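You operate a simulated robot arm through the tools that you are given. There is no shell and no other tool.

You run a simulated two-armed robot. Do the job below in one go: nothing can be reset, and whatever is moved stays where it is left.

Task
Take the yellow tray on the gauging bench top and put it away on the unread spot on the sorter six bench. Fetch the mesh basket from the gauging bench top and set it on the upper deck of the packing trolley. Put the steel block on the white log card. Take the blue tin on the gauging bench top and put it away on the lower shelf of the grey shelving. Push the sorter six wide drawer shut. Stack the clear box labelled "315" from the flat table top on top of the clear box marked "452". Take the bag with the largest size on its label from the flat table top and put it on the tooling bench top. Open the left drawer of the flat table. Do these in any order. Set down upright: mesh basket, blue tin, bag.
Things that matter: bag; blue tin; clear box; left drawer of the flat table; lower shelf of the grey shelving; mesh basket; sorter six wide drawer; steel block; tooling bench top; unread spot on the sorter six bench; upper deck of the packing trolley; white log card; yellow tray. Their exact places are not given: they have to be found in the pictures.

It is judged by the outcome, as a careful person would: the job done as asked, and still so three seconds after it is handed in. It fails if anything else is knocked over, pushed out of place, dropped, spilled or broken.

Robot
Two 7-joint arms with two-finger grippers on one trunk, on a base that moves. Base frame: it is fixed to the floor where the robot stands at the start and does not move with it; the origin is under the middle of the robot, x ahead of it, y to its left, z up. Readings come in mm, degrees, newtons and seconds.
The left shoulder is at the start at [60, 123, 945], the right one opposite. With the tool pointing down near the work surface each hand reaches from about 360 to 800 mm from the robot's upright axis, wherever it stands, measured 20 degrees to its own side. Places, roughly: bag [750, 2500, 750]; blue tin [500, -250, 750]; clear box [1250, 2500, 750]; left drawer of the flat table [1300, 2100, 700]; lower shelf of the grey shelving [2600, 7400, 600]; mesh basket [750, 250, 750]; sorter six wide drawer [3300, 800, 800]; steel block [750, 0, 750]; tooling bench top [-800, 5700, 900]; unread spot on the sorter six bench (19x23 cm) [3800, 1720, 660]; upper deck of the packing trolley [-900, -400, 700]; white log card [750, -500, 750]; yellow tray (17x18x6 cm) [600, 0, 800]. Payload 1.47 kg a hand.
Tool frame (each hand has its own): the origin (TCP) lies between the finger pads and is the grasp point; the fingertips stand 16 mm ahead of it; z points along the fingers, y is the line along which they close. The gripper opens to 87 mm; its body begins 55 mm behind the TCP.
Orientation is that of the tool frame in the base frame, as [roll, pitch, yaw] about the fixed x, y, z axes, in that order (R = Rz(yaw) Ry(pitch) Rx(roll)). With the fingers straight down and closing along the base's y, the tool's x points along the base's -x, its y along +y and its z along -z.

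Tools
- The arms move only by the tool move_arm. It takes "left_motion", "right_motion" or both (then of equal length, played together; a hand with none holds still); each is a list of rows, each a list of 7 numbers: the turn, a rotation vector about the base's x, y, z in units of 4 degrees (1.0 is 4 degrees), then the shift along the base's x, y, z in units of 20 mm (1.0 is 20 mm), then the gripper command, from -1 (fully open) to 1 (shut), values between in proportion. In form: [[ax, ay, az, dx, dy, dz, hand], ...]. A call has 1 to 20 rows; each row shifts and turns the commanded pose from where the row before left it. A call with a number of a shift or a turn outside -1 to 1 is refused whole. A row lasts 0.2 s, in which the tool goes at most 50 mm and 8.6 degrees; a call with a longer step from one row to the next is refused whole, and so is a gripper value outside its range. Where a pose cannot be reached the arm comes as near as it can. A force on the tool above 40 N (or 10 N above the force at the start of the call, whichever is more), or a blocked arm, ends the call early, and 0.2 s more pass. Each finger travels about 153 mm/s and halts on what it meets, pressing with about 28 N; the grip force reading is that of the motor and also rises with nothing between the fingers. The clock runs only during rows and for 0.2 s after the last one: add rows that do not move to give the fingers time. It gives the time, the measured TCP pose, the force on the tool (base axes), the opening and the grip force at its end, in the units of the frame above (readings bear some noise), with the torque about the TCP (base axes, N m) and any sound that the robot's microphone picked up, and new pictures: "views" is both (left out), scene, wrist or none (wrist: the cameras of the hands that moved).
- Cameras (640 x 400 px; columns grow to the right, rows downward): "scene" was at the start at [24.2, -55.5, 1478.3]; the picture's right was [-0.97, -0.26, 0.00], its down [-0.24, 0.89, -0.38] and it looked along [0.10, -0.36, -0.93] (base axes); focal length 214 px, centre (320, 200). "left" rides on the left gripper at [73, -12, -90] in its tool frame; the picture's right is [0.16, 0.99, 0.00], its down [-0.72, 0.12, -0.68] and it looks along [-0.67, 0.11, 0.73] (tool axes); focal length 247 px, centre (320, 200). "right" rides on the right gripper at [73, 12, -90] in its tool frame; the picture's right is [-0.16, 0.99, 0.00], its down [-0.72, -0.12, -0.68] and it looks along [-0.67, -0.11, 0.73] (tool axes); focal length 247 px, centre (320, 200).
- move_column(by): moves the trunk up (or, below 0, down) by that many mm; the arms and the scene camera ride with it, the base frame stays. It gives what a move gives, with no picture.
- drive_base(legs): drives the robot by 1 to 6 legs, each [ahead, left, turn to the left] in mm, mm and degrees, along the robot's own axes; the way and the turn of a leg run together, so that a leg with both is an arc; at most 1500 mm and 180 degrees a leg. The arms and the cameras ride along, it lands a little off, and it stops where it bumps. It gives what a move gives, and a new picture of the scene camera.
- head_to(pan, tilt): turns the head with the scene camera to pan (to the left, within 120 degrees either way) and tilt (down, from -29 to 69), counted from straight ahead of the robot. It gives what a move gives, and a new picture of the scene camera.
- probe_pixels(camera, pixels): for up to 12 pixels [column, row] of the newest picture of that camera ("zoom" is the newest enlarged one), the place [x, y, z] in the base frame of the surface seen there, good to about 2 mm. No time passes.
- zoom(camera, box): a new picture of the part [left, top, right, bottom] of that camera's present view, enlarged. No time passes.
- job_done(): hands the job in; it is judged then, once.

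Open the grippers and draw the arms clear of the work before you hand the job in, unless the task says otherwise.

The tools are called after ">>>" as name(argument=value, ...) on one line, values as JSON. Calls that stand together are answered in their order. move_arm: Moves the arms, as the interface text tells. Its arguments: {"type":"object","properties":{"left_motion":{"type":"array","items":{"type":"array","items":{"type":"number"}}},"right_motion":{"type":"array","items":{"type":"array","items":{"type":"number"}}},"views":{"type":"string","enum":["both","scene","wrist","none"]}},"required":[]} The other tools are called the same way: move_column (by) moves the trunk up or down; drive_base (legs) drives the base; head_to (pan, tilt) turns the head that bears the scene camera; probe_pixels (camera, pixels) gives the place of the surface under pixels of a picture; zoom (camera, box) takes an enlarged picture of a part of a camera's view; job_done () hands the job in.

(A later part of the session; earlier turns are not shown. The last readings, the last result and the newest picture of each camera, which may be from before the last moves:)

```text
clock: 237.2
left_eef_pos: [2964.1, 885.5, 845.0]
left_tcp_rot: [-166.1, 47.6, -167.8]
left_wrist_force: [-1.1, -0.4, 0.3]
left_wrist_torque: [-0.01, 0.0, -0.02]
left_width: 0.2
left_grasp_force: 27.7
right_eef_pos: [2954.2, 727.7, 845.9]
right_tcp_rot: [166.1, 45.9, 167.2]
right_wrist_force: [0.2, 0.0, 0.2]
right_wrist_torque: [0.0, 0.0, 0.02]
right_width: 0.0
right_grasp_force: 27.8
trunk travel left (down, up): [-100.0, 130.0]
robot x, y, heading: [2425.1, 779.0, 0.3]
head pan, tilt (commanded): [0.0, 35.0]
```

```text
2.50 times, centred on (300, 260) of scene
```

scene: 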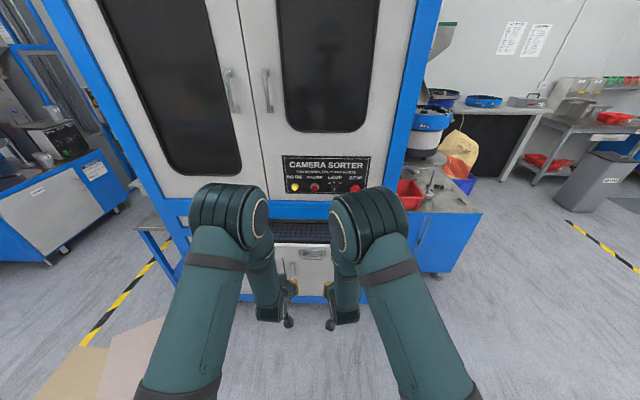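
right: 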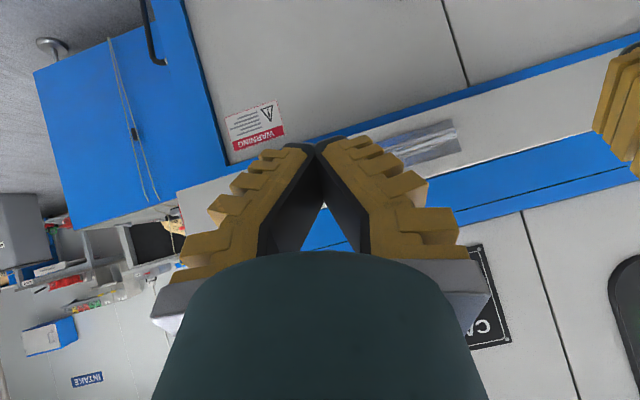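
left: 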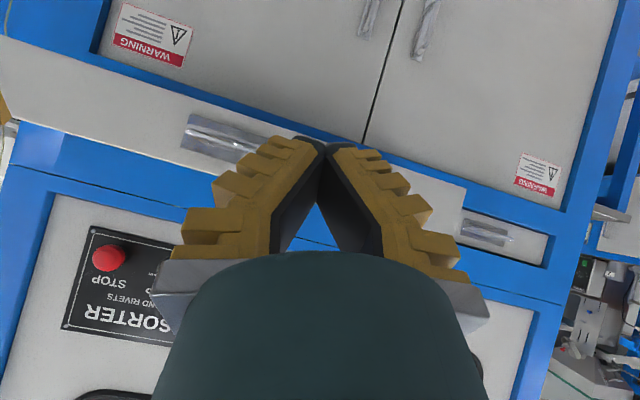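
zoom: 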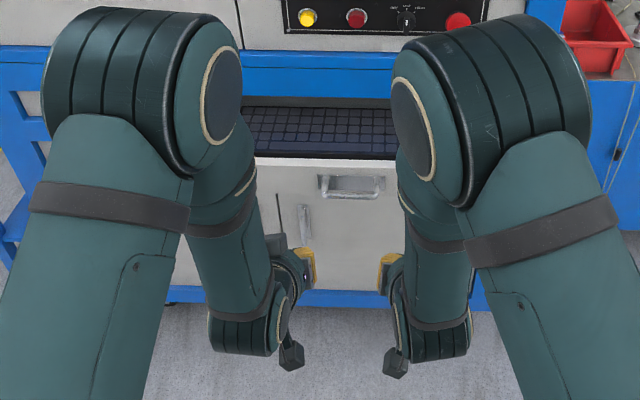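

Drawer front is at x≈3130–3140, z 780–860, handle y 770–850 — my fingertips fall on either side of it at z≈835. I drive 130 mm ahead, then push with both arms.

>>> drive_base(legs=[[130, 0, 0]])

>>> move_arm(left_motion=[[0, 0, 0, 0.4, -0.01, 0, 1], [0, 0, 0, 0.5, -0.02, 0, 1], [0, 0, 0, 0.5, -0.02, 0, 1], [0, 0, 0, 0.5, -0.02, 0, 1], [0, 0, 0, 0.5, -0.02, 0, 1], [0, 0, 0, 0.5, -0.02, 0, 1], [0, 0, 0, 0.5, -0.02, 0, 1], [0, 0, 0, 0.5, -0.02, 0, 1], [0, 0, 0, 0, 0, 0, 1]], right_motion=[[0, 0, 0, 0.4, -0.01, 0, 1], [0, 0, 0, 0.5, -0.02, 0, 1], [0, 0, 0, 0.5, -0.02, 0, 1], [0, 0, 0, 0.5, -0.02, 0, 1], [0, 0, 0, 0.5, -0.02, 0, 1], [0, 0, 0, 0.5, -0.02, 0, 1], [0, 0, 0, 0.5, -0.02, 0, 1], [0, 0, 0, 0.5, -0.02, 0, 1], [0, 0, 0, 0, 0, 0, 1]], views="both")

```text
clock: 238.5
left_eef_pos: [3094.9, 885.7, 845.9]
left_tcp_rot: [-166.2, 47.4, -168.0]
left_wrist_force: [-0.3, 0.4, 0.3]
left_wrist_torque: [-0.01, 0.0, -0.04]
left_width: 0.3
left_grasp_force: 28.5
right_eef_pos: [3086.7, 727.8, 845.1]
right_tcp_rot: [166.2, 45.9, 167.3]
right_wrist_force: [1.0, 0.3, 0.5]
right_wrist_torque: [-0.01, 0.03, 0.02]
right_width: 0.2
right_grasp_force: 27.7
trunk travel left (down, up): [-100.0, 130.0]
robot x, y, heading: [2555.2, 775.3, 0.4]
head pan, tilt (commanded): [0.0, 35.0]
```

scene: 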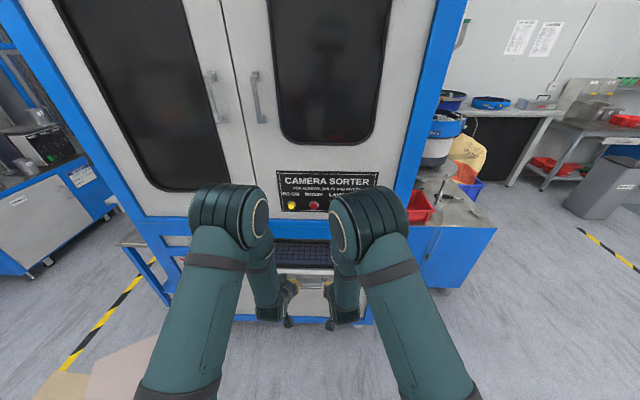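

```text
clock: 240.5
left_eef_pos: [3172.8, 880.3, 848.1]
left_tcp_rot: [-166.1, 47.5, -167.7]
left_wrist_force: [0.5, 1.1, -0.3]
left_wrist_torque: [0.04, -0.01, 0.01]
left_width: 0.0
left_grasp_force: 27.8
right_eef_pos: [3163.1, 726.3, 846.4]
right_tcp_rot: [166.1, 46.1, 167.3]
right_wrist_force: [0.0, 0.4, 0.1]
right_wrist_torque: [0.03, 0.03, 0.04]
right_width: 0.0
right_grasp_force: 27.5
trunk travel left (down, up): [-100.0, 130.0]
robot x, y, heading: [2554.0, 773.7, 0.0]
head pan, tilt (commanded): [0.0, 35.0]
```

scene: 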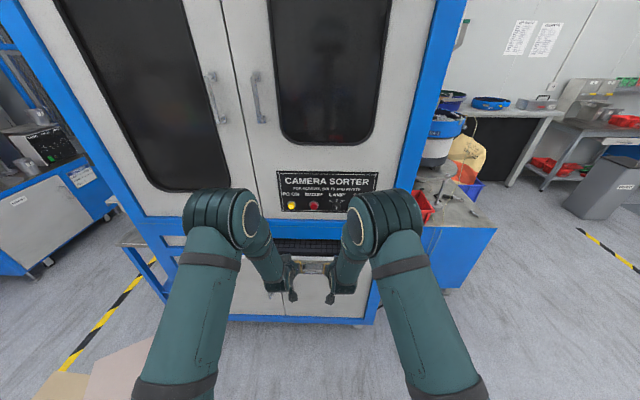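
right: 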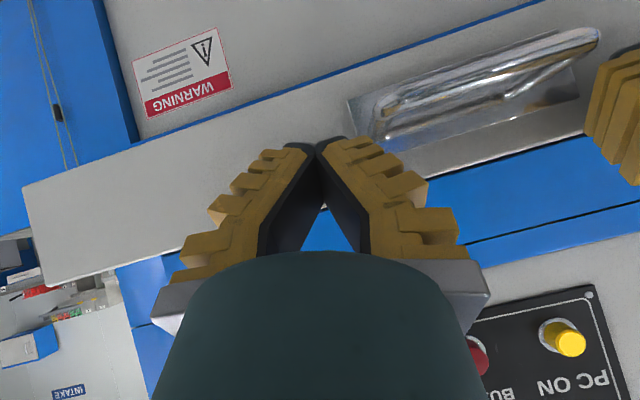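
left: 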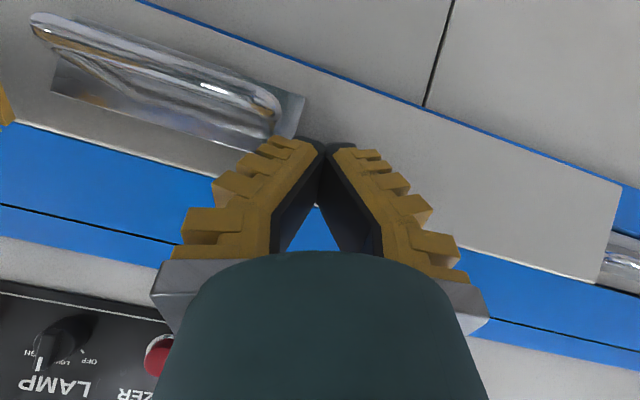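

The drawer is being pushed with almost no resistance. I probe its front position.

>>> probe_pixels(camera="left", pixels=[[420, 130], [540, 200], [360, 110], [320, 150], [500, 255]])

>>> probe_pixels(camera="right", pixels=[[150, 190], [250, 150], [60, 220], [380, 300], [290, 130]])

```text
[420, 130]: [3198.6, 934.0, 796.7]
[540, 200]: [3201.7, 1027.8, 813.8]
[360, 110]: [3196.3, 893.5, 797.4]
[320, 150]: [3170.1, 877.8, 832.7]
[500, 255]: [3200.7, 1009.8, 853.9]
```

```text
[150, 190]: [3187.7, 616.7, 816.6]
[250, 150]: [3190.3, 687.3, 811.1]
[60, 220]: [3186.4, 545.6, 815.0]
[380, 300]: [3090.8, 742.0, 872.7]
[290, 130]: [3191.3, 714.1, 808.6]
```

Front now at x≈3196 (closed would be ≈3313). I push another ~108 mm.

>>> move_arm(left_motion=[[0, 0, 0, 0.4, -0.01, 0, 1], [0, 0, 0, 0.5, -0.02, 0, 1], [0, 0, 0, 0.5, -0.02, 0, 1], [0, 0, 0, 0.5, -0.02, 0, 1], [0, 0, 0, 0.5, -0.02, 0, 1], [0, 0, 0, 0.5, -0.02, 0, 1], [0, 0, 0, 0.5, -0.02, 0, 1], [0, 0, 0, 0.5, -0.02, 0, 1], [0, 0, 0, 0.5, -0.02, 0, 1], [0, 0, 0, 0.5, -0.02, 0, 1], [0, 0, 0, 0.5, -0.02, 0, 1], [0, 0, 0, 0, 0, 0, 1]], right_motion=[[0, 0, 0, 0.4, -0.01, 0, 1], [0, 0, 0, 0.5, -0.02, 0, 1], [0, 0, 0, 0.5, -0.02, 0, 1], [0, 0, 0, 0.5, -0.02, 0, 1], [0, 0, 0, 0.5, -0.02, 0, 1], [0, 0, 0, 0.5, -0.02, 0, 1], [0, 0, 0, 0.5, -0.02, 0, 1], [0, 0, 0, 0.5, -0.02, 0, 1], [0, 0, 0, 0.5, -0.02, 0, 1], [0, 0, 0, 0.5, -0.02, 0, 1], [0, 0, 0, 0.5, -0.02, 0, 1], [0, 0, 0, 0, 0, 0, 1]], views="both")

```text
clock: 243.1
left_eef_pos: [3279.8, 878.3, 845.2]
left_tcp_rot: [-166.0, 47.4, -167.9]
left_wrist_force: [-0.7, 0.3, -0.3]
left_wrist_torque: [0.01, -0.01, -0.04]
left_width: 0.0
left_grasp_force: 27.9
right_eef_pos: [3272.7, 720.2, 846.1]
right_tcp_rot: [166.0, 46.0, 167.3]
right_wrist_force: [1.0, 0.2, 0.0]
right_wrist_torque: [0.0, -0.01, 0.01]
right_width: 0.0
right_grasp_force: 27.9
trunk travel left (down, up): [-100.0, 130.0]
robot x, y, heading: [2556.7, 771.8, 0.2]
head pan, tilt (commanded): [0.0, 35.0]
```

scene: 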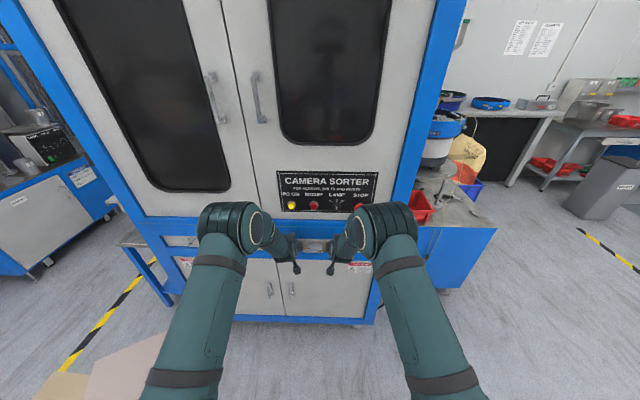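
right: 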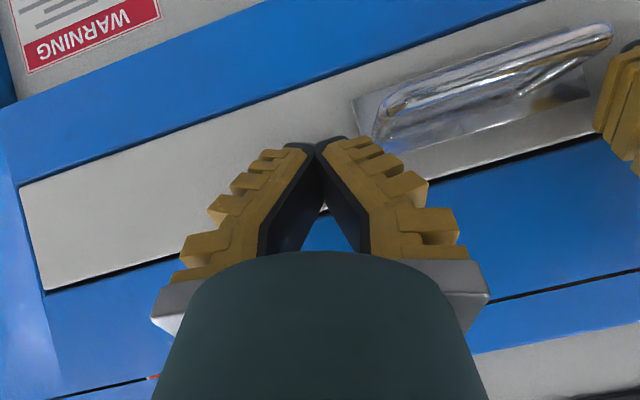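
left: 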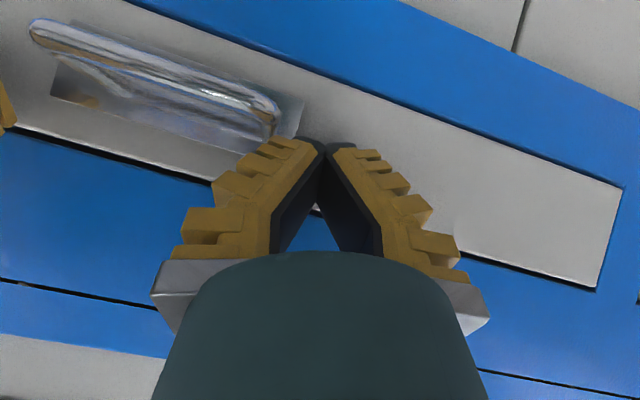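

The drawer front is almost flush. I push on in small steps until it stops.

>>> move_arm(left_motion=[[0, 0, 0, 0.2, 0, 0, 1], [0, 0, 0, 0.2, 0, 0, 1], [0, 0, 0, 0.2, 0, 0, 1], [0, 0, 0, 0.15, 0, 0, 1], [0, 0, 0, 0, 0, 0, 1]], right_motion=[[0, 0, 0, 0.2, 0, 0, 1], [0, 0, 0, 0.2, 0, 0, 1], [0, 0, 0, 0.2, 0, 0, 1], [0, 0, 0, 0.15, 0, 0, 1], [0, 0, 0, 0, 0, 0, 1]], views="wrist")

```text
clock: 244.3
left_eef_pos: [3293.6, 879.0, 845.4]
left_tcp_rot: [-166.3, 47.4, -167.9]
left_wrist_force: [-6.4, -1.2, -2.6]
left_wrist_torque: [0.07, -0.01, -0.17]
left_width: 0.0
left_grasp_force: 27.8
right_eef_pos: [3286.6, 722.3, 845.8]
right_tcp_rot: [166.1, 45.9, 167.3]
right_wrist_force: [-0.4, 0.2, 0.4]
right_wrist_torque: [-0.01, 0.05, 0.0]
right_width: 0.0
right_grasp_force: 27.9
trunk travel left (down, up): [-100.0, 130.0]
robot x, y, heading: [2555.1, 776.2, 0.2]
head pan, tilt (commanded): [0.0, 35.0]
```

right: 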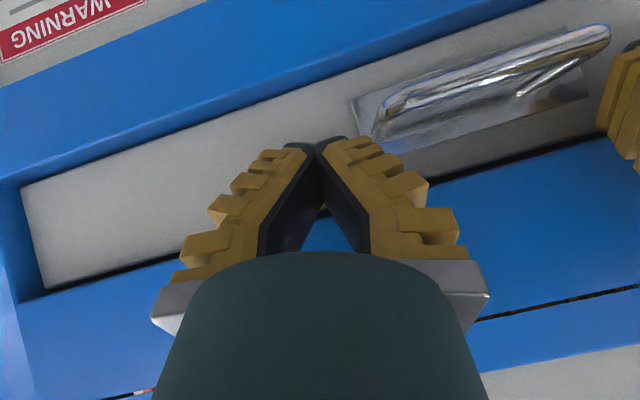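
left: 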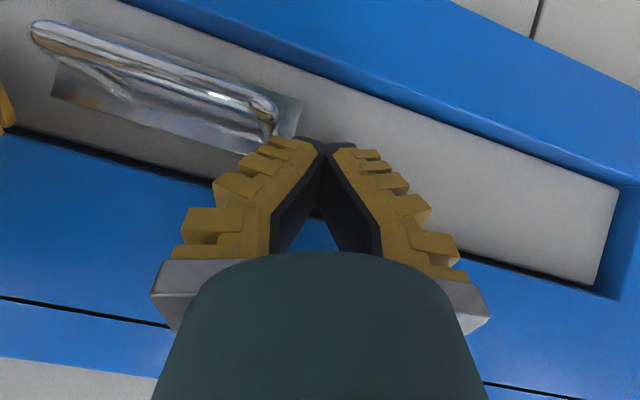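

Force is rising (−6 N left): near the stop. A few more millimetres to confirm it is fully shut.

>>> move_arm(left_motion=[[0, 0, 0, 0.1, 0, 0, 1], [0, 0, 0, 0.1, 0, 0, 1], [0, 0, 0, 0, 0, 0, 1]], right_motion=[[0, 0, 0, 0.15, 0, 0, 1], [0, 0, 0, 0.15, 0, 0, 1], [0, 0, 0, 0, 0, 0, 1]], views="wrist")

```text
clock: 245.1
left_eef_pos: [3295.2, 878.4, 843.8]
left_tcp_rot: [-166.4, 47.2, -168.0]
left_wrist_force: [-22.6, -3.2, -13.2]
left_wrist_torque: [0.33, -0.28, -0.48]
left_width: 0.0
left_grasp_force: 27.5
right_eef_pos: [3290.2, 721.6, 846.6]
right_tcp_rot: [166.2, 45.9, 167.5]
right_wrist_force: [-12.8, 3.9, -3.3]
right_wrist_torque: [-0.09, -0.19, 0.26]
right_width: 0.0
right_grasp_force: 27.8
trunk travel left (down, up): [-100.0, 130.0]
robot x, y, heading: [2552.4, 773.9, 0.3]
head pan, tilt (commanded): [0.0, 35.0]
```

right: 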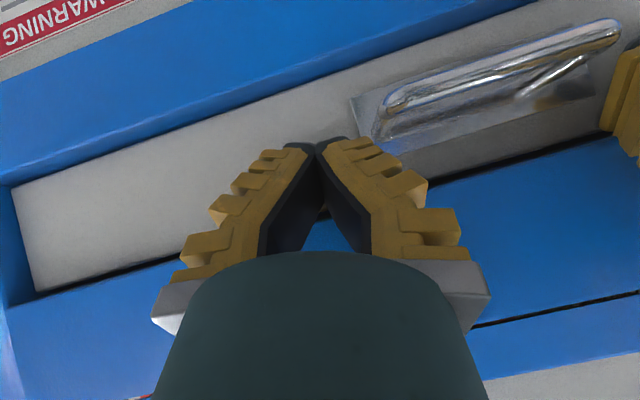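
left: 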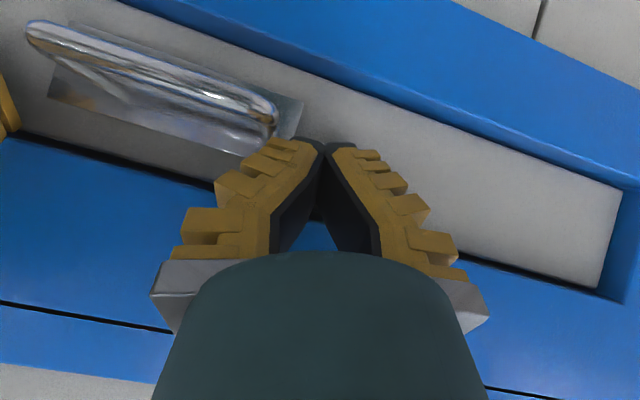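

The drawer is against its stop (−23/−13 N). I withdraw the hands and back the base away, then check the drawer.

>>> move_arm(left_motion=[[0, 0, 0, -0.3, 0, 0, 1], [0, 0, 0, -0.8, 0, 0, 1], [0, 0, 0, -1, 0, 0, 1], [0, 0, 0, -1, 0, 0, 1], [0, 0, 0, -1, 0, 0, 1], [0, 0, 0, 0, 0, 0, 1]], right_motion=[[0, 0, 0, -0.3, 0, 0, 1], [0, 0, 0, -0.8, 0, 0, 1], [0, 0, 0, -1, 0, 0, 1], [0, 0, 0, -1, 0, 0, 1], [0, 0, 0, -1, 0, 0, 1], [0, 0, 0, 0, 0, 0, 1]], views="none")

>>> drive_base(legs=[[-250, 0, 0]])

>>> move_arm(left_motion=[[0, 1, 0, 0, 0.3, 0.5, -1], [0, 1, 0, 0, 0.3, 0.5, -1], [0, 1, 0, 0, 0.3, 0.5, -1], [0, 1, 0, 0, 0.3, 0.5, -1], [0, 1, 0, 0, 0.3, 0.5, -1], [0, 1, 0, 0, 0, 0.5, -1], [0, 1, 0, 0, 0, 0.5, -1], [0, 1, 0, 0, 0, 0.5, -1], [0, 1, 0, 0, 0, 0.5, -1], [0, 1, 0, 0, 0, 0.5, -1], [0, 1, 0, 0, 0, 0, -1], [0, 1, 0, 0, 0, 0, -1], [0, 0, 0, 0, 0, 0, -1]], right_motion=[[0, 1, 0, 0, -0.3, 0.5, -1], [0, 1, 0, 0, -0.3, 0.5, -1], [0, 1, 0, 0, -0.3, 0.5, -1], [0, 1, 0, 0, -0.3, 0.5, -1], [0, 1, 0, 0, -0.3, 0.5, -1], [0, 1, 0, 0, 0, 0.5, -1], [0, 1, 0, 0, 0, 0.5, -1], [0, 1, 0, 0, 0, 0.5, -1], [0, 1, 0, 0, 0, 0.5, -1], [0, 1, 0, 0, 0, 0.5, -1], [0, 1, 0, 0, 0, 0, -1], [0, 0.5, 0, 0, 0, 0, -1], [0, 0, 0, 0, 0, 0, -1]], views="scene")

```text
clock: 246.5
left_eef_pos: [3218.5, 878.4, 847.3]
left_tcp_rot: [-166.1, 47.5, -167.8]
left_wrist_force: [-0.4, 0.5, -0.1]
left_wrist_torque: [0.0, -0.02, 0.04]
left_width: 0.0
left_grasp_force: 27.9
right_eef_pos: [3212.5, 720.7, 845.7]
right_tcp_rot: [166.0, 46.0, 167.2]
right_wrist_force: [-0.5, 0.3, -0.6]
right_wrist_torque: [0.0, 0.0, 0.02]
right_width: 0.1
right_grasp_force: 27.7
trunk travel left (down, up): [-100.0, 130.0]
robot x, y, heading: [2553.8, 774.4, -0.0]
head pan, tilt (commanded): [0.0, 35.0]
```

```text
clock: 248.3
left_eef_pos: [2971.8, 881.2, 847.9]
left_tcp_rot: [-166.1, 47.5, -167.4]
left_wrist_force: [-0.7, 0.5, 0.6]
left_wrist_torque: [-0.01, 0.02, -0.03]
left_width: 0.3
left_grasp_force: 28.1
right_eef_pos: [2967.5, 723.0, 847.6]
right_tcp_rot: [166.2, 46.0, 167.6]
right_wrist_force: [-0.5, 0.3, 0.1]
right_wrist_torque: [0.02, 0.01, -0.05]
right_width: 0.0
right_grasp_force: 28.0
trunk travel left (down, up): [-100.0, 130.0]
robot x, y, heading: [2307.4, 774.7, 0.6]
head pan, tilt (commanded): [0.0, 35.0]
```

scene: 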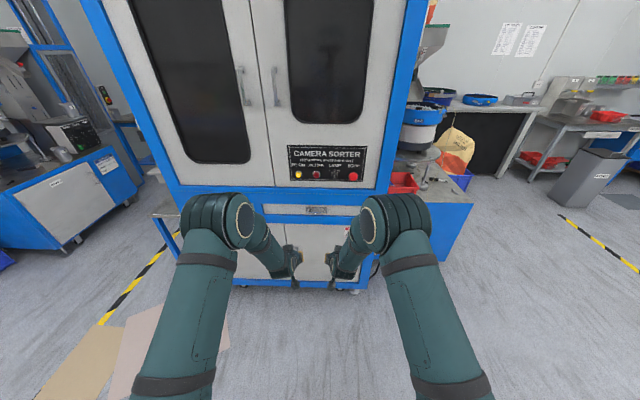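

```text
clock: 251.1
left_eef_pos: [2972.4, 910.5, 947.1]
left_tcp_rot: [-175.5, 0.1, -171.6]
left_wrist_force: [0.4, 0.2, 0.1]
left_wrist_torque: [-0.02, -0.01, 0.0]
left_width: 87.1
left_grasp_force: 0.1
right_eef_pos: [2968.0, 692.5, 948.2]
right_tcp_rot: [174.9, 0.6, 171.5]
right_wrist_force: [0.8, -0.4, -0.4]
right_wrist_torque: [0.0, 0.01, 0.03]
right_width: 87.0
right_grasp_force: 0.1
trunk travel left (down, up): [-100.0, 130.0]
robot x, y, heading: [2311.9, 772.6, 0.5]
head pan, tilt (commanded): [0.0, 35.0]
```

scene: 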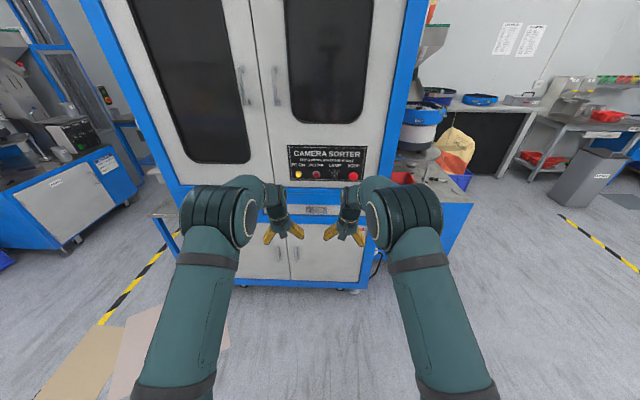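

The drawer is shut. Now the flat table: I strafe left to y≈2280 and turn to face −x toward its drawer side.

>>> drive_base(legs=[[0, 760, 0], [0, 750, 0], [0, 0, 90], [0, 0, 89.5]])

>>> head_to(pan=0, tilt=25)

```text
clock: 272.5
left_eef_pos: [1632.5, 2125.2, 947.9]
left_tcp_rot: [-175.5, 0.2, 10.2]
left_wrist_force: [-0.8, -0.7, 0.0]
left_wrist_torque: [-0.01, -0.03, 0.01]
left_width: 86.9
left_grasp_force: 0.0
right_eef_pos: [1630.7, 2342.4, 948.0]
right_tcp_rot: [174.9, 0.6, -6.9]
right_wrist_force: [-0.5, 0.6, -0.5]
right_wrist_torque: [0.0, 0.0, -0.01]
right_width: 86.8
right_grasp_force: 0.1
trunk travel left (down, up): [-100.0, 130.0]
robot x, y, heading: [2290.8, 2282.4, -177.6]
head pan, tilt (commanded): [0.0, 35.0]
```

scene: 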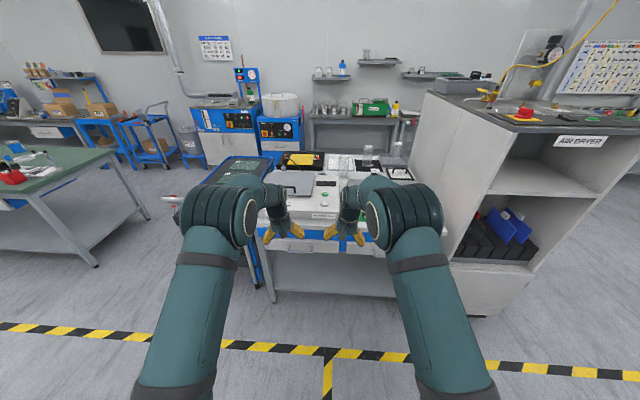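

```text
clock: 273.2
left_eef_pos: [1632.4, 2124.7, 947.3]
left_tcp_rot: [-175.5, 0.2, 10.2]
left_wrist_force: [0.2, 0.1, 0.5]
left_wrist_torque: [0.06, 0.05, 0.05]
left_width: 86.8
left_grasp_force: 0.0
right_eef_pos: [1631.3, 2342.4, 947.4]
right_tcp_rot: [174.9, 0.7, -6.9]
right_wrist_force: [0.7, -0.2, -1.0]
right_wrist_torque: [0.03, 0.01, 0.0]
right_width: 87.0
right_grasp_force: 0.0
trunk travel left (down, up): [-100.0, 130.0]
robot x, y, heading: [2290.2, 2282.0, -177.7]
head pan, tilt (commanded): [0.0, 25.0]
```

scene: 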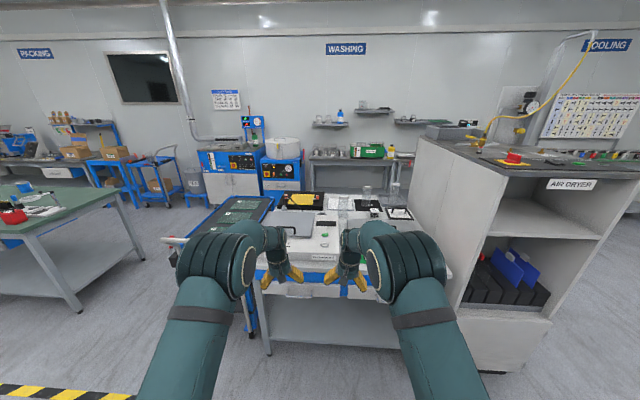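

I zoom on the table top between and beyond the arms.

>>> zoom(camera="scene", box=[240, 170, 430, 310])

>>> probe_pixels(camera="scene", pixels=[[345, 200], [365, 192], [396, 188], [400, 212], [300, 200], [300, 220], [325, 240], [320, 290], [370, 295], [250, 285], [430, 225], [270, 205]])

```text
2.86 times, centred on (335, 240) of scene
```

zoom: 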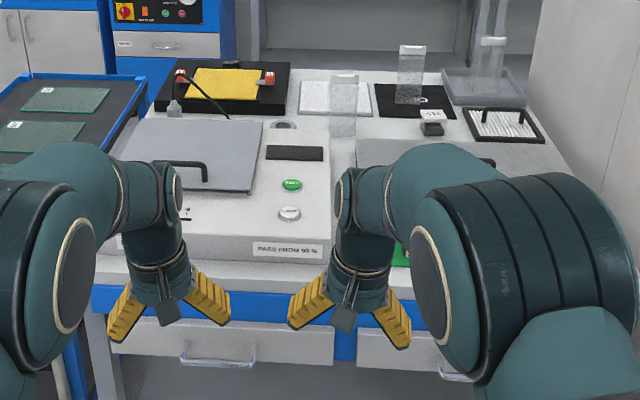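

```text
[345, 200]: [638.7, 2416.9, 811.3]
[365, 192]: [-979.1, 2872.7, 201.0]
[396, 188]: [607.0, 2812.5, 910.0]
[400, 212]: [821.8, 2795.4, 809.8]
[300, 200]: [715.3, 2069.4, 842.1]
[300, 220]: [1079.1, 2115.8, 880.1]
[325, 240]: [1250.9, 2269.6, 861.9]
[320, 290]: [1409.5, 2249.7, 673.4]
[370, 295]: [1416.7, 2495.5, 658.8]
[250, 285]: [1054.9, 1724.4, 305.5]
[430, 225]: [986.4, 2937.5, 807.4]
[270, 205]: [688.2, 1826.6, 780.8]
```

Two drawers face me (handles at zoom [220,358] and [440,375]); clear standing items are at the far end of the table. I fold both hands out to the sides to free the view.

>>> move_arm(left_motion=[[0, 0, 0, 0.95, -0.3, 0.4, -1], [0, 0, 0, 1, -0.54, 0.4, -1], [0, 0, 0, 1, -0.54, 0.4, -1], [0, 0, 0, 1, -0.54, 0.4, -1], [0, 0, 0, 1, -0.54, 0.4, -1], [0, 0, 0, 1, -0.54, 0.4, -1], [0, 0, 0, 1, -0.54, 0.4, -1], [0, 0, 0, 1, -0.54, 0.4, -1], [0, 0, 0, 1, -0.54, 0.4, -1], [0, 0, 0, 1, -0.54, 0.4, -1], [0, 0, 0, 1, -0.54, 0.4, -1], [0, 0, 0, 1, -0.54, 0.4, -1], [0, 0, 0, 1, -0.54, 0.4, -1], [0, 0, 0, 1, -0.54, 0.4, -1], [0, 0, 0, 1, -0.54, 0, -1], [0, 0, 0, 1, -0.54, 0, -1], [0, 0, 0, 0, 0, 0, -1]], right_motion=[[0, 0, 0, 0.95, 0.5, 0.4, -1], [0, 0, 0, 1, 0.8, 0.4, -1], [0, 0, 0, 1, 0.8, 0.4, -1], [0, 0, 0, 1, 0.8, 0.4, -1], [0, 0, 0, 1, 0.8, 0.4, -1], [0, 0, 0, 1, 0.8, 0.4, -1], [0, 0, 0, 1, 0.8, 0.4, -1], [0, 0, 0, 1, 0.8, 0.4, -1], [0, 0, 0, 1, 0.8, 0.4, -1], [0, 0, 0, 1, 0.8, 0.4, -1], [0, 0, 0, 1, 0.8, 0.4, -1], [0, 0, 0, 1, 0.8, 0.4, -1], [0, 0, 0, 1, 0.8, 0.4, -1], [0, 0, 0, 1, 0.8, 0.4, -1], [0, 0, 0, 1, 0.8, 0, -1], [0, 0, 0, 1, 0.8, 0, -1], [0, 0, 0, 0, 0, 0, -1]], views="scene")

```text
clock: 276.8
left_eef_pos: [1950.2, 1957.5, 1057.9]
left_tcp_rot: [-175.5, 0.1, 10.1]
left_wrist_force: [-0.4, -0.4, -0.1]
left_wrist_torque: [0.02, -0.04, 0.02]
left_width: 86.9
left_grasp_force: 0.0
right_eef_pos: [1949.2, 2591.9, 1059.9]
right_tcp_rot: [174.8, 0.6, -6.8]
right_wrist_force: [0.2, -0.1, 0.0]
right_wrist_torque: [0.02, 0.0, 0.02]
right_width: 87.4
right_grasp_force: 0.0
trunk travel left (down, up): [-100.0, 130.0]
robot x, y, heading: [2290.1, 2280.6, -177.7]
head pan, tilt (commanded): [0.0, 25.0]
```

scene: 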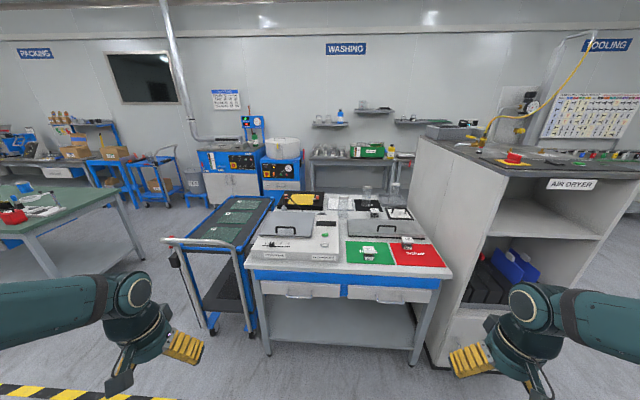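

The view is free now. I drive 350 mm closer and look down at the table.

>>> drive_base(legs=[[300, 0, -2.3]])

>>> head_to(pan=0, tilt=33)

>>> zoom(camera="scene", box=[210, 120, 430, 300])

```text
clock: 278.8
left_eef_pos: [1654.8, 1958.8, 1057.4]
left_tcp_rot: [-175.5, 0.1, 8.6]
left_wrist_force: [-0.8, -0.2, -0.9]
left_wrist_torque: [-0.01, -0.04, -0.03]
left_width: 86.9
left_grasp_force: 0.1
right_eef_pos: [1671.6, 2594.1, 1059.8]
right_tcp_rot: [174.8, 0.6, -8.4]
right_wrist_force: [-0.3, -0.6, -0.2]
right_wrist_torque: [-0.02, -0.02, 0.0]
right_width: 87.0
right_grasp_force: 0.0
trunk travel left (down, up): [-100.0, 130.0]
robot x, y, heading: [2005.7, 2276.5, -179.2]
head pan, tilt (commanded): [0.0, 25.0]
```

scene: 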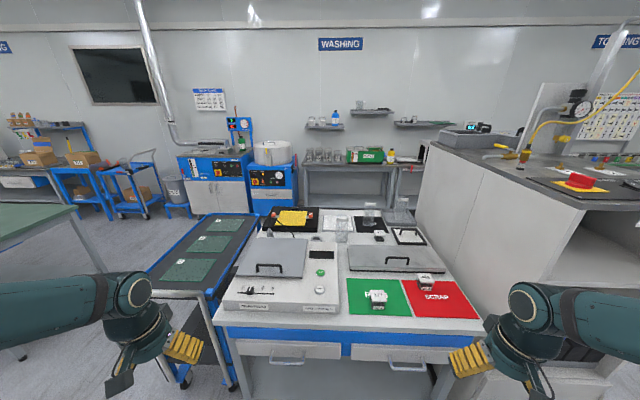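

```text
clock: 279.5
left_eef_pos: [1656.7, 1959.1, 1059.1]
left_tcp_rot: [-175.6, 0.2, 8.6]
left_wrist_force: [-0.1, -0.6, -0.7]
left_wrist_torque: [0.03, 0.03, -0.02]
left_width: 87.0
left_grasp_force: 0.1
right_eef_pos: [1671.9, 2594.1, 1059.3]
right_tcp_rot: [175.0, 0.8, -8.3]
right_wrist_force: [0.4, 0.0, 0.4]
right_wrist_torque: [0.0, 0.0, -0.03]
right_width: 87.1
right_grasp_force: 0.0
trunk travel left (down, up): [-100.0, 130.0]
robot x, y, heading: [2008.3, 2272.2, -179.1]
head pan, tilt (commanded): [0.0, 33.0]
```

scene: 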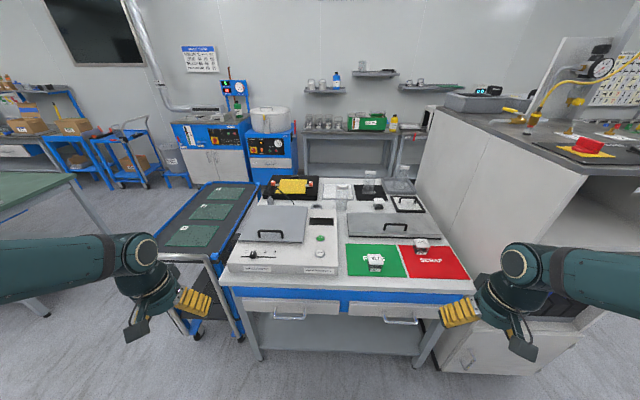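

```text
2.22 times, centred on (320, 210) of scene
```

zoom: 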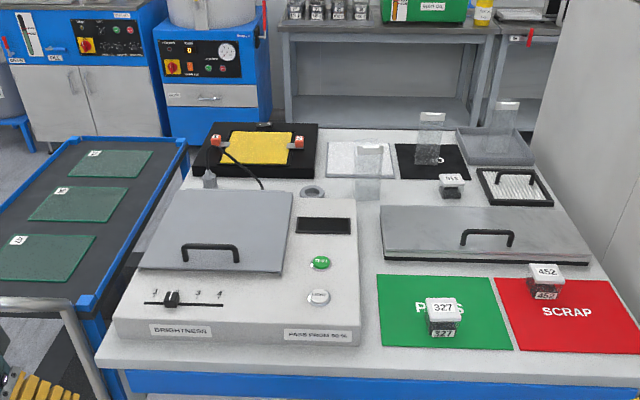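

The clear boxes read "327", "452" (on red SCRAP mat) and one at zoom [452,185]; three clear bags stand at the far end. I zoom in on labels.

>>> zoom(camera="scene", box=[310, 160, 410, 230])

>>> zoom(camera="scene", box=[340, 230, 460, 290])

```text
5.71 times, centred on (360, 195) of scene
```

zoom: 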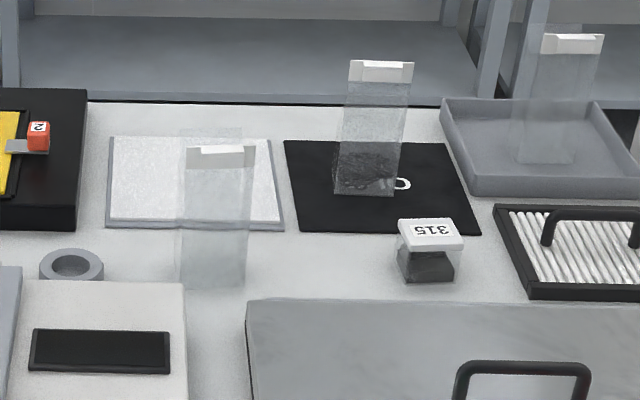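

```text
5.33 times, centred on (400, 260) of scene
```

zoom: 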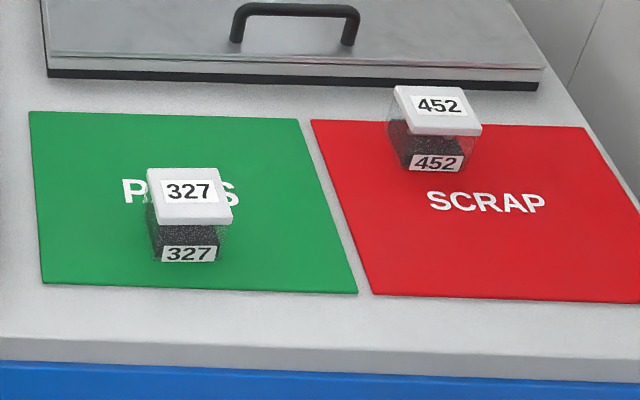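

Box "315" is near scene [385,203]; "452" at [422,251]. I probe these, the bags and the drawer.

>>> probe_pixels(camera="zoom", pixels=[[400, 92], [462, 92], [478, 130], [412, 130], [437, 110], [436, 165], [190, 190], [400, 168], [470, 160]])

>>> probe_pixels(camera="scene", pixels=[[385, 200], [385, 207], [348, 187], [376, 172], [410, 167], [348, 205], [374, 190], [404, 187], [290, 315], [400, 320], [318, 302], [425, 270]])

```text
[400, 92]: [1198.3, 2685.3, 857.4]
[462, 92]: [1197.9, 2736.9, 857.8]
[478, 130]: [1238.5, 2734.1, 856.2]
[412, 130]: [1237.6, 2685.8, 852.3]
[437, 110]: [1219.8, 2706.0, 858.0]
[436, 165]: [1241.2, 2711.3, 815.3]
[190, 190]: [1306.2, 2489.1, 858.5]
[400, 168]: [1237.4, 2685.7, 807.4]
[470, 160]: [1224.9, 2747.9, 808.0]
```

```text
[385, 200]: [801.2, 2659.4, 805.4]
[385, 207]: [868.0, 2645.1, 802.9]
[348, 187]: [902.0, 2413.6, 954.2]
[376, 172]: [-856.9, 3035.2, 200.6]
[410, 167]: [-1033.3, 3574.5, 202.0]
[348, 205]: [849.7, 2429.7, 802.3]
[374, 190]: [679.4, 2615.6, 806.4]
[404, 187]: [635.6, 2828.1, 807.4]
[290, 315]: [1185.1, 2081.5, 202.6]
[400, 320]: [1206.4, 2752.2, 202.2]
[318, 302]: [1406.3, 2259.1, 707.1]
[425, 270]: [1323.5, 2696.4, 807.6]
```

I zoom more closely on box 315 and the drawer fronts for exact positions.

>>> zoom(camera="scene", box=[365, 185, 405, 215])

```text
13.33 times, centred on (385, 200) of scene
```

zoom: 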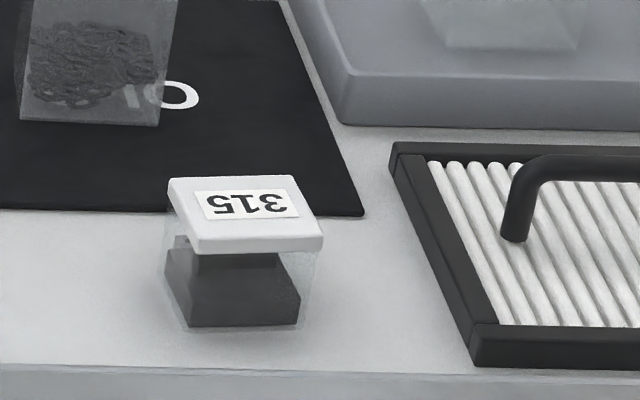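

>>> probe_pixels(camera="zoom", pixels=[[175, 182], [290, 180], [318, 237], [198, 240], [245, 210], [190, 320], [297, 320], [240, 340], [300, 380], [400, 150], [480, 345]])

>>> zoom(camera="scene", box=[220, 270, 470, 350])

```text
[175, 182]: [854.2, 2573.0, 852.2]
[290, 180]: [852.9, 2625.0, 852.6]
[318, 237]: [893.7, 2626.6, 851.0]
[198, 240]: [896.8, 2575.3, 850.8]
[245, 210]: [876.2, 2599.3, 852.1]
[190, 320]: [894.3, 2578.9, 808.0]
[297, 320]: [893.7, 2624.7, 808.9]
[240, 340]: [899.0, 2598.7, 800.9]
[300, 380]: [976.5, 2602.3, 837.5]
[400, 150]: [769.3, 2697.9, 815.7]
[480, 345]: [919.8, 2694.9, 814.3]
```

```text
2.56 times, centred on (345, 310) of scene
```

zoom: 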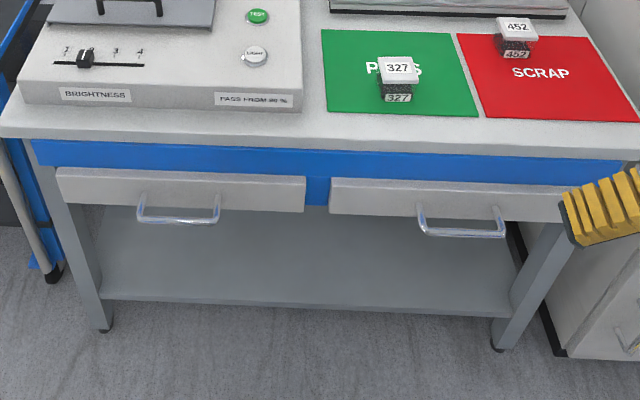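

Box 315 centre ≈[875,2600], top z 852 — reachable only from the table's −x side, while 452 ≈[1218,2711] is near this side. First I do the left drawer here: I probe its handle.

>>> probe_pixels(camera="zoom", pixels=[[178, 221], [140, 218], [218, 220], [140, 200], [178, 185], [178, 203], [60, 180], [305, 190], [305, 212], [60, 200], [178, 150], [300, 135]])

```text
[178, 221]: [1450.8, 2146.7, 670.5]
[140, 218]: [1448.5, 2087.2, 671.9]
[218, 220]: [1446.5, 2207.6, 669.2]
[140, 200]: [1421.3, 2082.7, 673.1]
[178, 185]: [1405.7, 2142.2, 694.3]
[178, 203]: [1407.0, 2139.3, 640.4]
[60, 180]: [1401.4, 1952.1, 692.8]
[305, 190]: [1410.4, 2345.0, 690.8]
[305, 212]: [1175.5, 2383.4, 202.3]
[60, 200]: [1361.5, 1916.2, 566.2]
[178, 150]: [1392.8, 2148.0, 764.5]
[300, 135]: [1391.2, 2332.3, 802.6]
```

The left drawer's handle bar is at x≈1450, y 2087–2207, z≈670 (front at x≈1406). I back up 150 mm and lower the trunk 100 mm, then turn the left hand to point horizontally at the handle with fingers closing vertically.

>>> drive_base(legs=[[-150, 0, 0]])

>>> move_column(by=-100)

>>> move_arm(left_motion=[[-0.99, 0.851, -0.914, -0.6, 0.47, -0.39, -0.3], [-0.99, 0.851, -0.914, -0.6, 0.47, -0.39, -0.3], [-0.99, 0.851, -0.914, -0.6, 0.47, -0.39, -0.3], [-0.99, 0.851, -0.914, -0.6, 0.47, -0.39, -0.3], [-0.99, 0.851, -0.914, -0.6, 0.47, -0.39, -0.3], [-0.99, 0.851, -0.914, -0.6, 0.47, -0.39, -0.3], [-0.99, 0.851, -0.914, -0.6, 0.47, -0.39, -0.3], [-0.99, 0.851, -0.914, -0.6, 0.47, -0.39, -0.3], [-0.99, 0.851, -0.914, -0.6, 0.47, -0.39, -0.3], [-0.99, 0.851, -0.914, -0.6, 0.47, -0.39, -0.3]], views="both")

```text
clock: 280.8
left_eef_pos: [1804.2, 1960.5, 1059.4]
left_tcp_rot: [-175.5, 0.2, 8.7]
left_wrist_force: [0.7, 0.0, 0.1]
left_wrist_torque: [-0.01, 0.03, 0.02]
left_width: 87.2
left_grasp_force: 0.1
right_eef_pos: [1821.4, 2595.9, 1060.9]
right_tcp_rot: [174.9, 0.7, -8.6]
right_wrist_force: [0.3, 0.0, -0.5]
right_wrist_torque: [0.0, 0.03, 0.01]
right_width: 87.3
right_grasp_force: 0.1
trunk travel left (down, up): [-100.0, 130.0]
robot x, y, heading: [2152.5, 2277.7, -179.4]
head pan, tilt (commanded): [0.0, 33.0]
```

scene: 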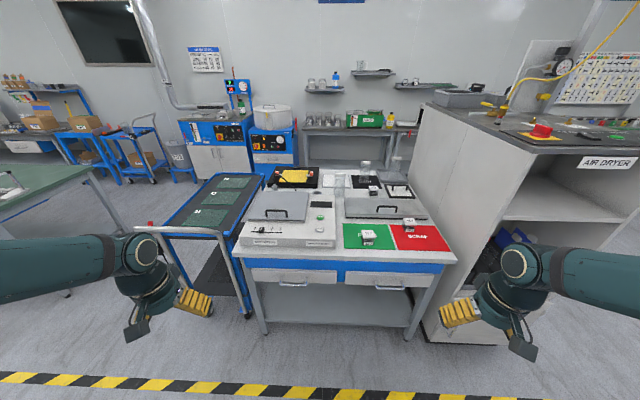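

```text
clock: 282.2
left_eef_pos: [1803.3, 1963.1, 958.2]
left_tcp_rot: [-175.6, 0.1, 8.6]
left_wrist_force: [0.2, 0.8, -0.3]
left_wrist_torque: [0.03, -0.01, -0.01]
left_width: 87.0
left_grasp_force: 0.0
right_eef_pos: [1820.9, 2594.9, 959.7]
right_tcp_rot: [174.9, 0.7, -8.5]
right_wrist_force: [0.1, 0.2, -0.5]
right_wrist_torque: [0.01, 0.0, -0.03]
right_width: 86.9
right_grasp_force: 0.0
trunk travel left (down, up): [0.0, 230.0]
robot x, y, heading: [2154.0, 2271.0, -179.3]
head pan, tilt (commanded): [0.0, 33.0]
```

```text
clock: 284.4
left_eef_pos: [1682.6, 2055.0, 881.2]
left_tcp_rot: [137.2, 22.9, -41.0]
left_wrist_force: [0.1, -0.1, 0.1]
left_wrist_torque: [0.05, 0.03, 0.02]
left_width: 61.5
left_grasp_force: 3.7
right_eef_pos: [1820.8, 2596.2, 959.4]
right_tcp_rot: [174.9, 0.6, -8.4]
right_wrist_force: [0.0, 0.1, 0.2]
right_wrist_torque: [-0.01, 0.01, 0.0]
right_width: 87.0
right_grasp_force: 0.1
trunk travel left (down, up): [0.0, 230.0]
robot x, y, heading: [2154.7, 2275.5, -179.3]
head pan, tilt (commanded): [0.0, 33.0]
```

scene: 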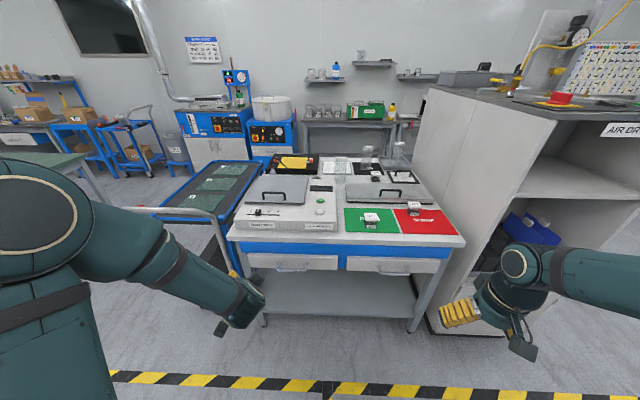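
left: 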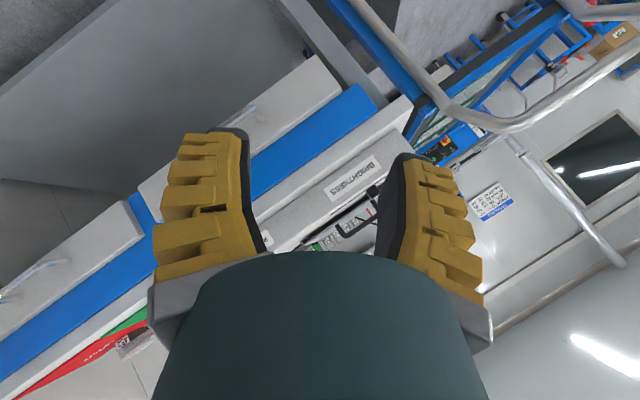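

Half of the rotation is done smoothly. I continue with the second half.

>>> move_arm(left_motion=[[-0.99, 0.851, -0.914, -0.6, 0.47, -0.39, -0.3], [-0.99, 0.851, -0.914, -0.6, 0.47, -0.39, -0.3], [-0.99, 0.851, -0.914, -0.6, 0.47, -0.39, -0.3], [-0.99, 0.851, -0.914, -0.6, 0.47, -0.39, -0.3], [-0.99, 0.851, -0.914, -0.6, 0.47, -0.39, -0.3], [-0.99, 0.851, -0.914, -0.6, 0.47, -0.39, -0.3], [-0.99, 0.851, -0.914, -0.6, 0.47, -0.39, -0.3], [-0.99, 0.851, -0.914, -0.6, 0.47, -0.39, -0.3], [-0.99, 0.851, -0.914, -0.6, 0.47, -0.39, -0.3], [-0.99, 0.851, -0.914, -0.6, 0.47, -0.39, -0.3], [0, 0, 0, 0, 0, 0, -0.3]], views="both")

```text
clock: 286.8
left_eef_pos: [1563.8, 2146.4, 802.8]
left_tcp_rot: [90.1, -0.2, -90.2]
left_wrist_force: [0.3, -0.3, 0.1]
left_wrist_torque: [0.0, 0.0, 0.02]
left_width: 61.4
left_grasp_force: 3.9
right_eef_pos: [1820.0, 2596.2, 959.8]
right_tcp_rot: [174.9, 0.7, -8.4]
right_wrist_force: [0.2, 0.3, -0.2]
right_wrist_torque: [-0.01, -0.04, 0.02]
right_width: 87.2
right_grasp_force: 0.1
trunk travel left (down, up): [0.0, 230.0]
robot x, y, heading: [2156.4, 2277.5, -179.4]
head pan, tilt (commanded): [0.0, 33.0]
```

scene: 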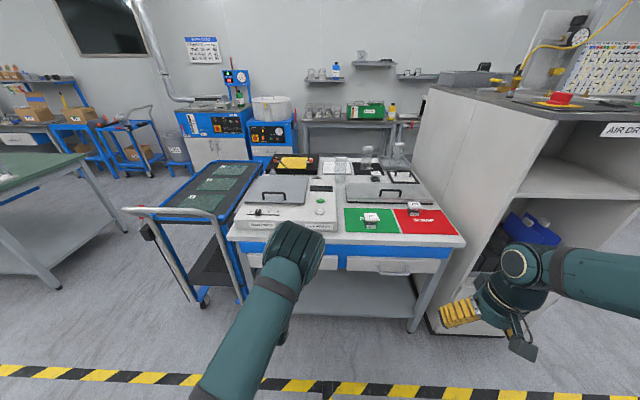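
left: 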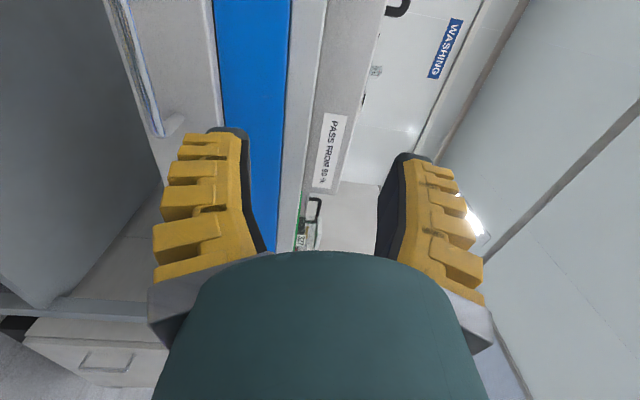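

The hand points at the drawer with exact orientation. I lower it to the handle's height z≈670 and look.

>>> move_arm(left_motion=[[0, 0, 0, 0, 0, -0.9, -0.3], [0, 0, 0, 0, 0, -0.95, -0.3], [0, 0, 0, 0, 0, -0.95, -0.3], [0, 0, 0, 0, 0, -0.95, -0.3], [0, 0, 0, 0, 0, -0.95, -0.3], [0, 0, 0, 0, 0, -0.95, -0.3], [0, 0, 0, 0, 0, -0.95, -0.3], [0, 0, 0, 0, 0, 0, -0.3]], views="both")

```text
clock: 288.6
left_eef_pos: [1563.4, 2148.3, 669.3]
left_tcp_rot: [90.1, -0.1, -90.1]
left_wrist_force: [-0.4, 0.0, 0.1]
left_wrist_torque: [-0.03, 0.01, 0.0]
left_width: 61.4
left_grasp_force: 3.8
right_eef_pos: [1820.9, 2594.6, 959.6]
right_tcp_rot: [175.0, 0.6, -8.5]
right_wrist_force: [-0.2, 0.0, 0.4]
right_wrist_torque: [0.02, 0.02, -0.03]
right_width: 87.0
right_grasp_force: 0.2
trunk travel left (down, up): [0.0, 230.0]
robot x, y, heading: [2152.5, 2277.6, -179.4]
head pan, tilt (commanded): [0.0, 33.0]
```

scene: 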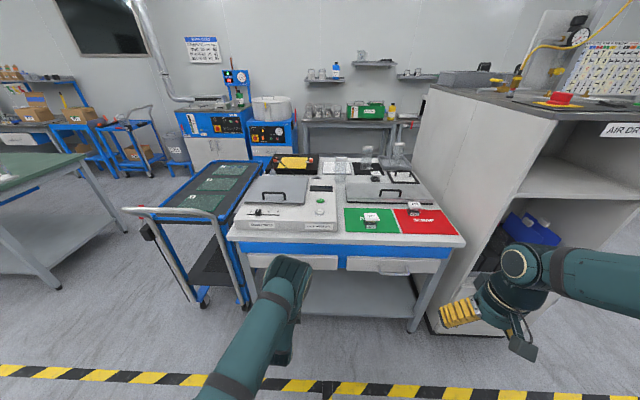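
left: 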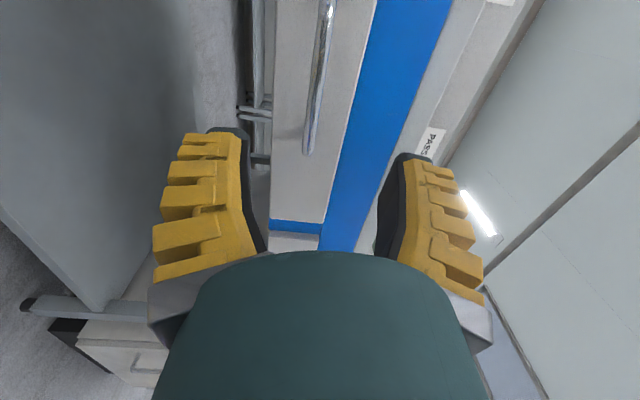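

The handle bar is at [318,90] in the hand view. I probe it.

>>> probe_pixels(camera="left", pixels=[[319, 60], [314, 110], [309, 150], [325, 20], [300, 200], [345, 100]])

```text
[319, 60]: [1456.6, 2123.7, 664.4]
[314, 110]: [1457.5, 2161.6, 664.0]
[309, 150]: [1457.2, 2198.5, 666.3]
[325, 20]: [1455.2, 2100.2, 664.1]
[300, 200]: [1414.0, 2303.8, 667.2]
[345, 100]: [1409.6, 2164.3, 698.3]
```

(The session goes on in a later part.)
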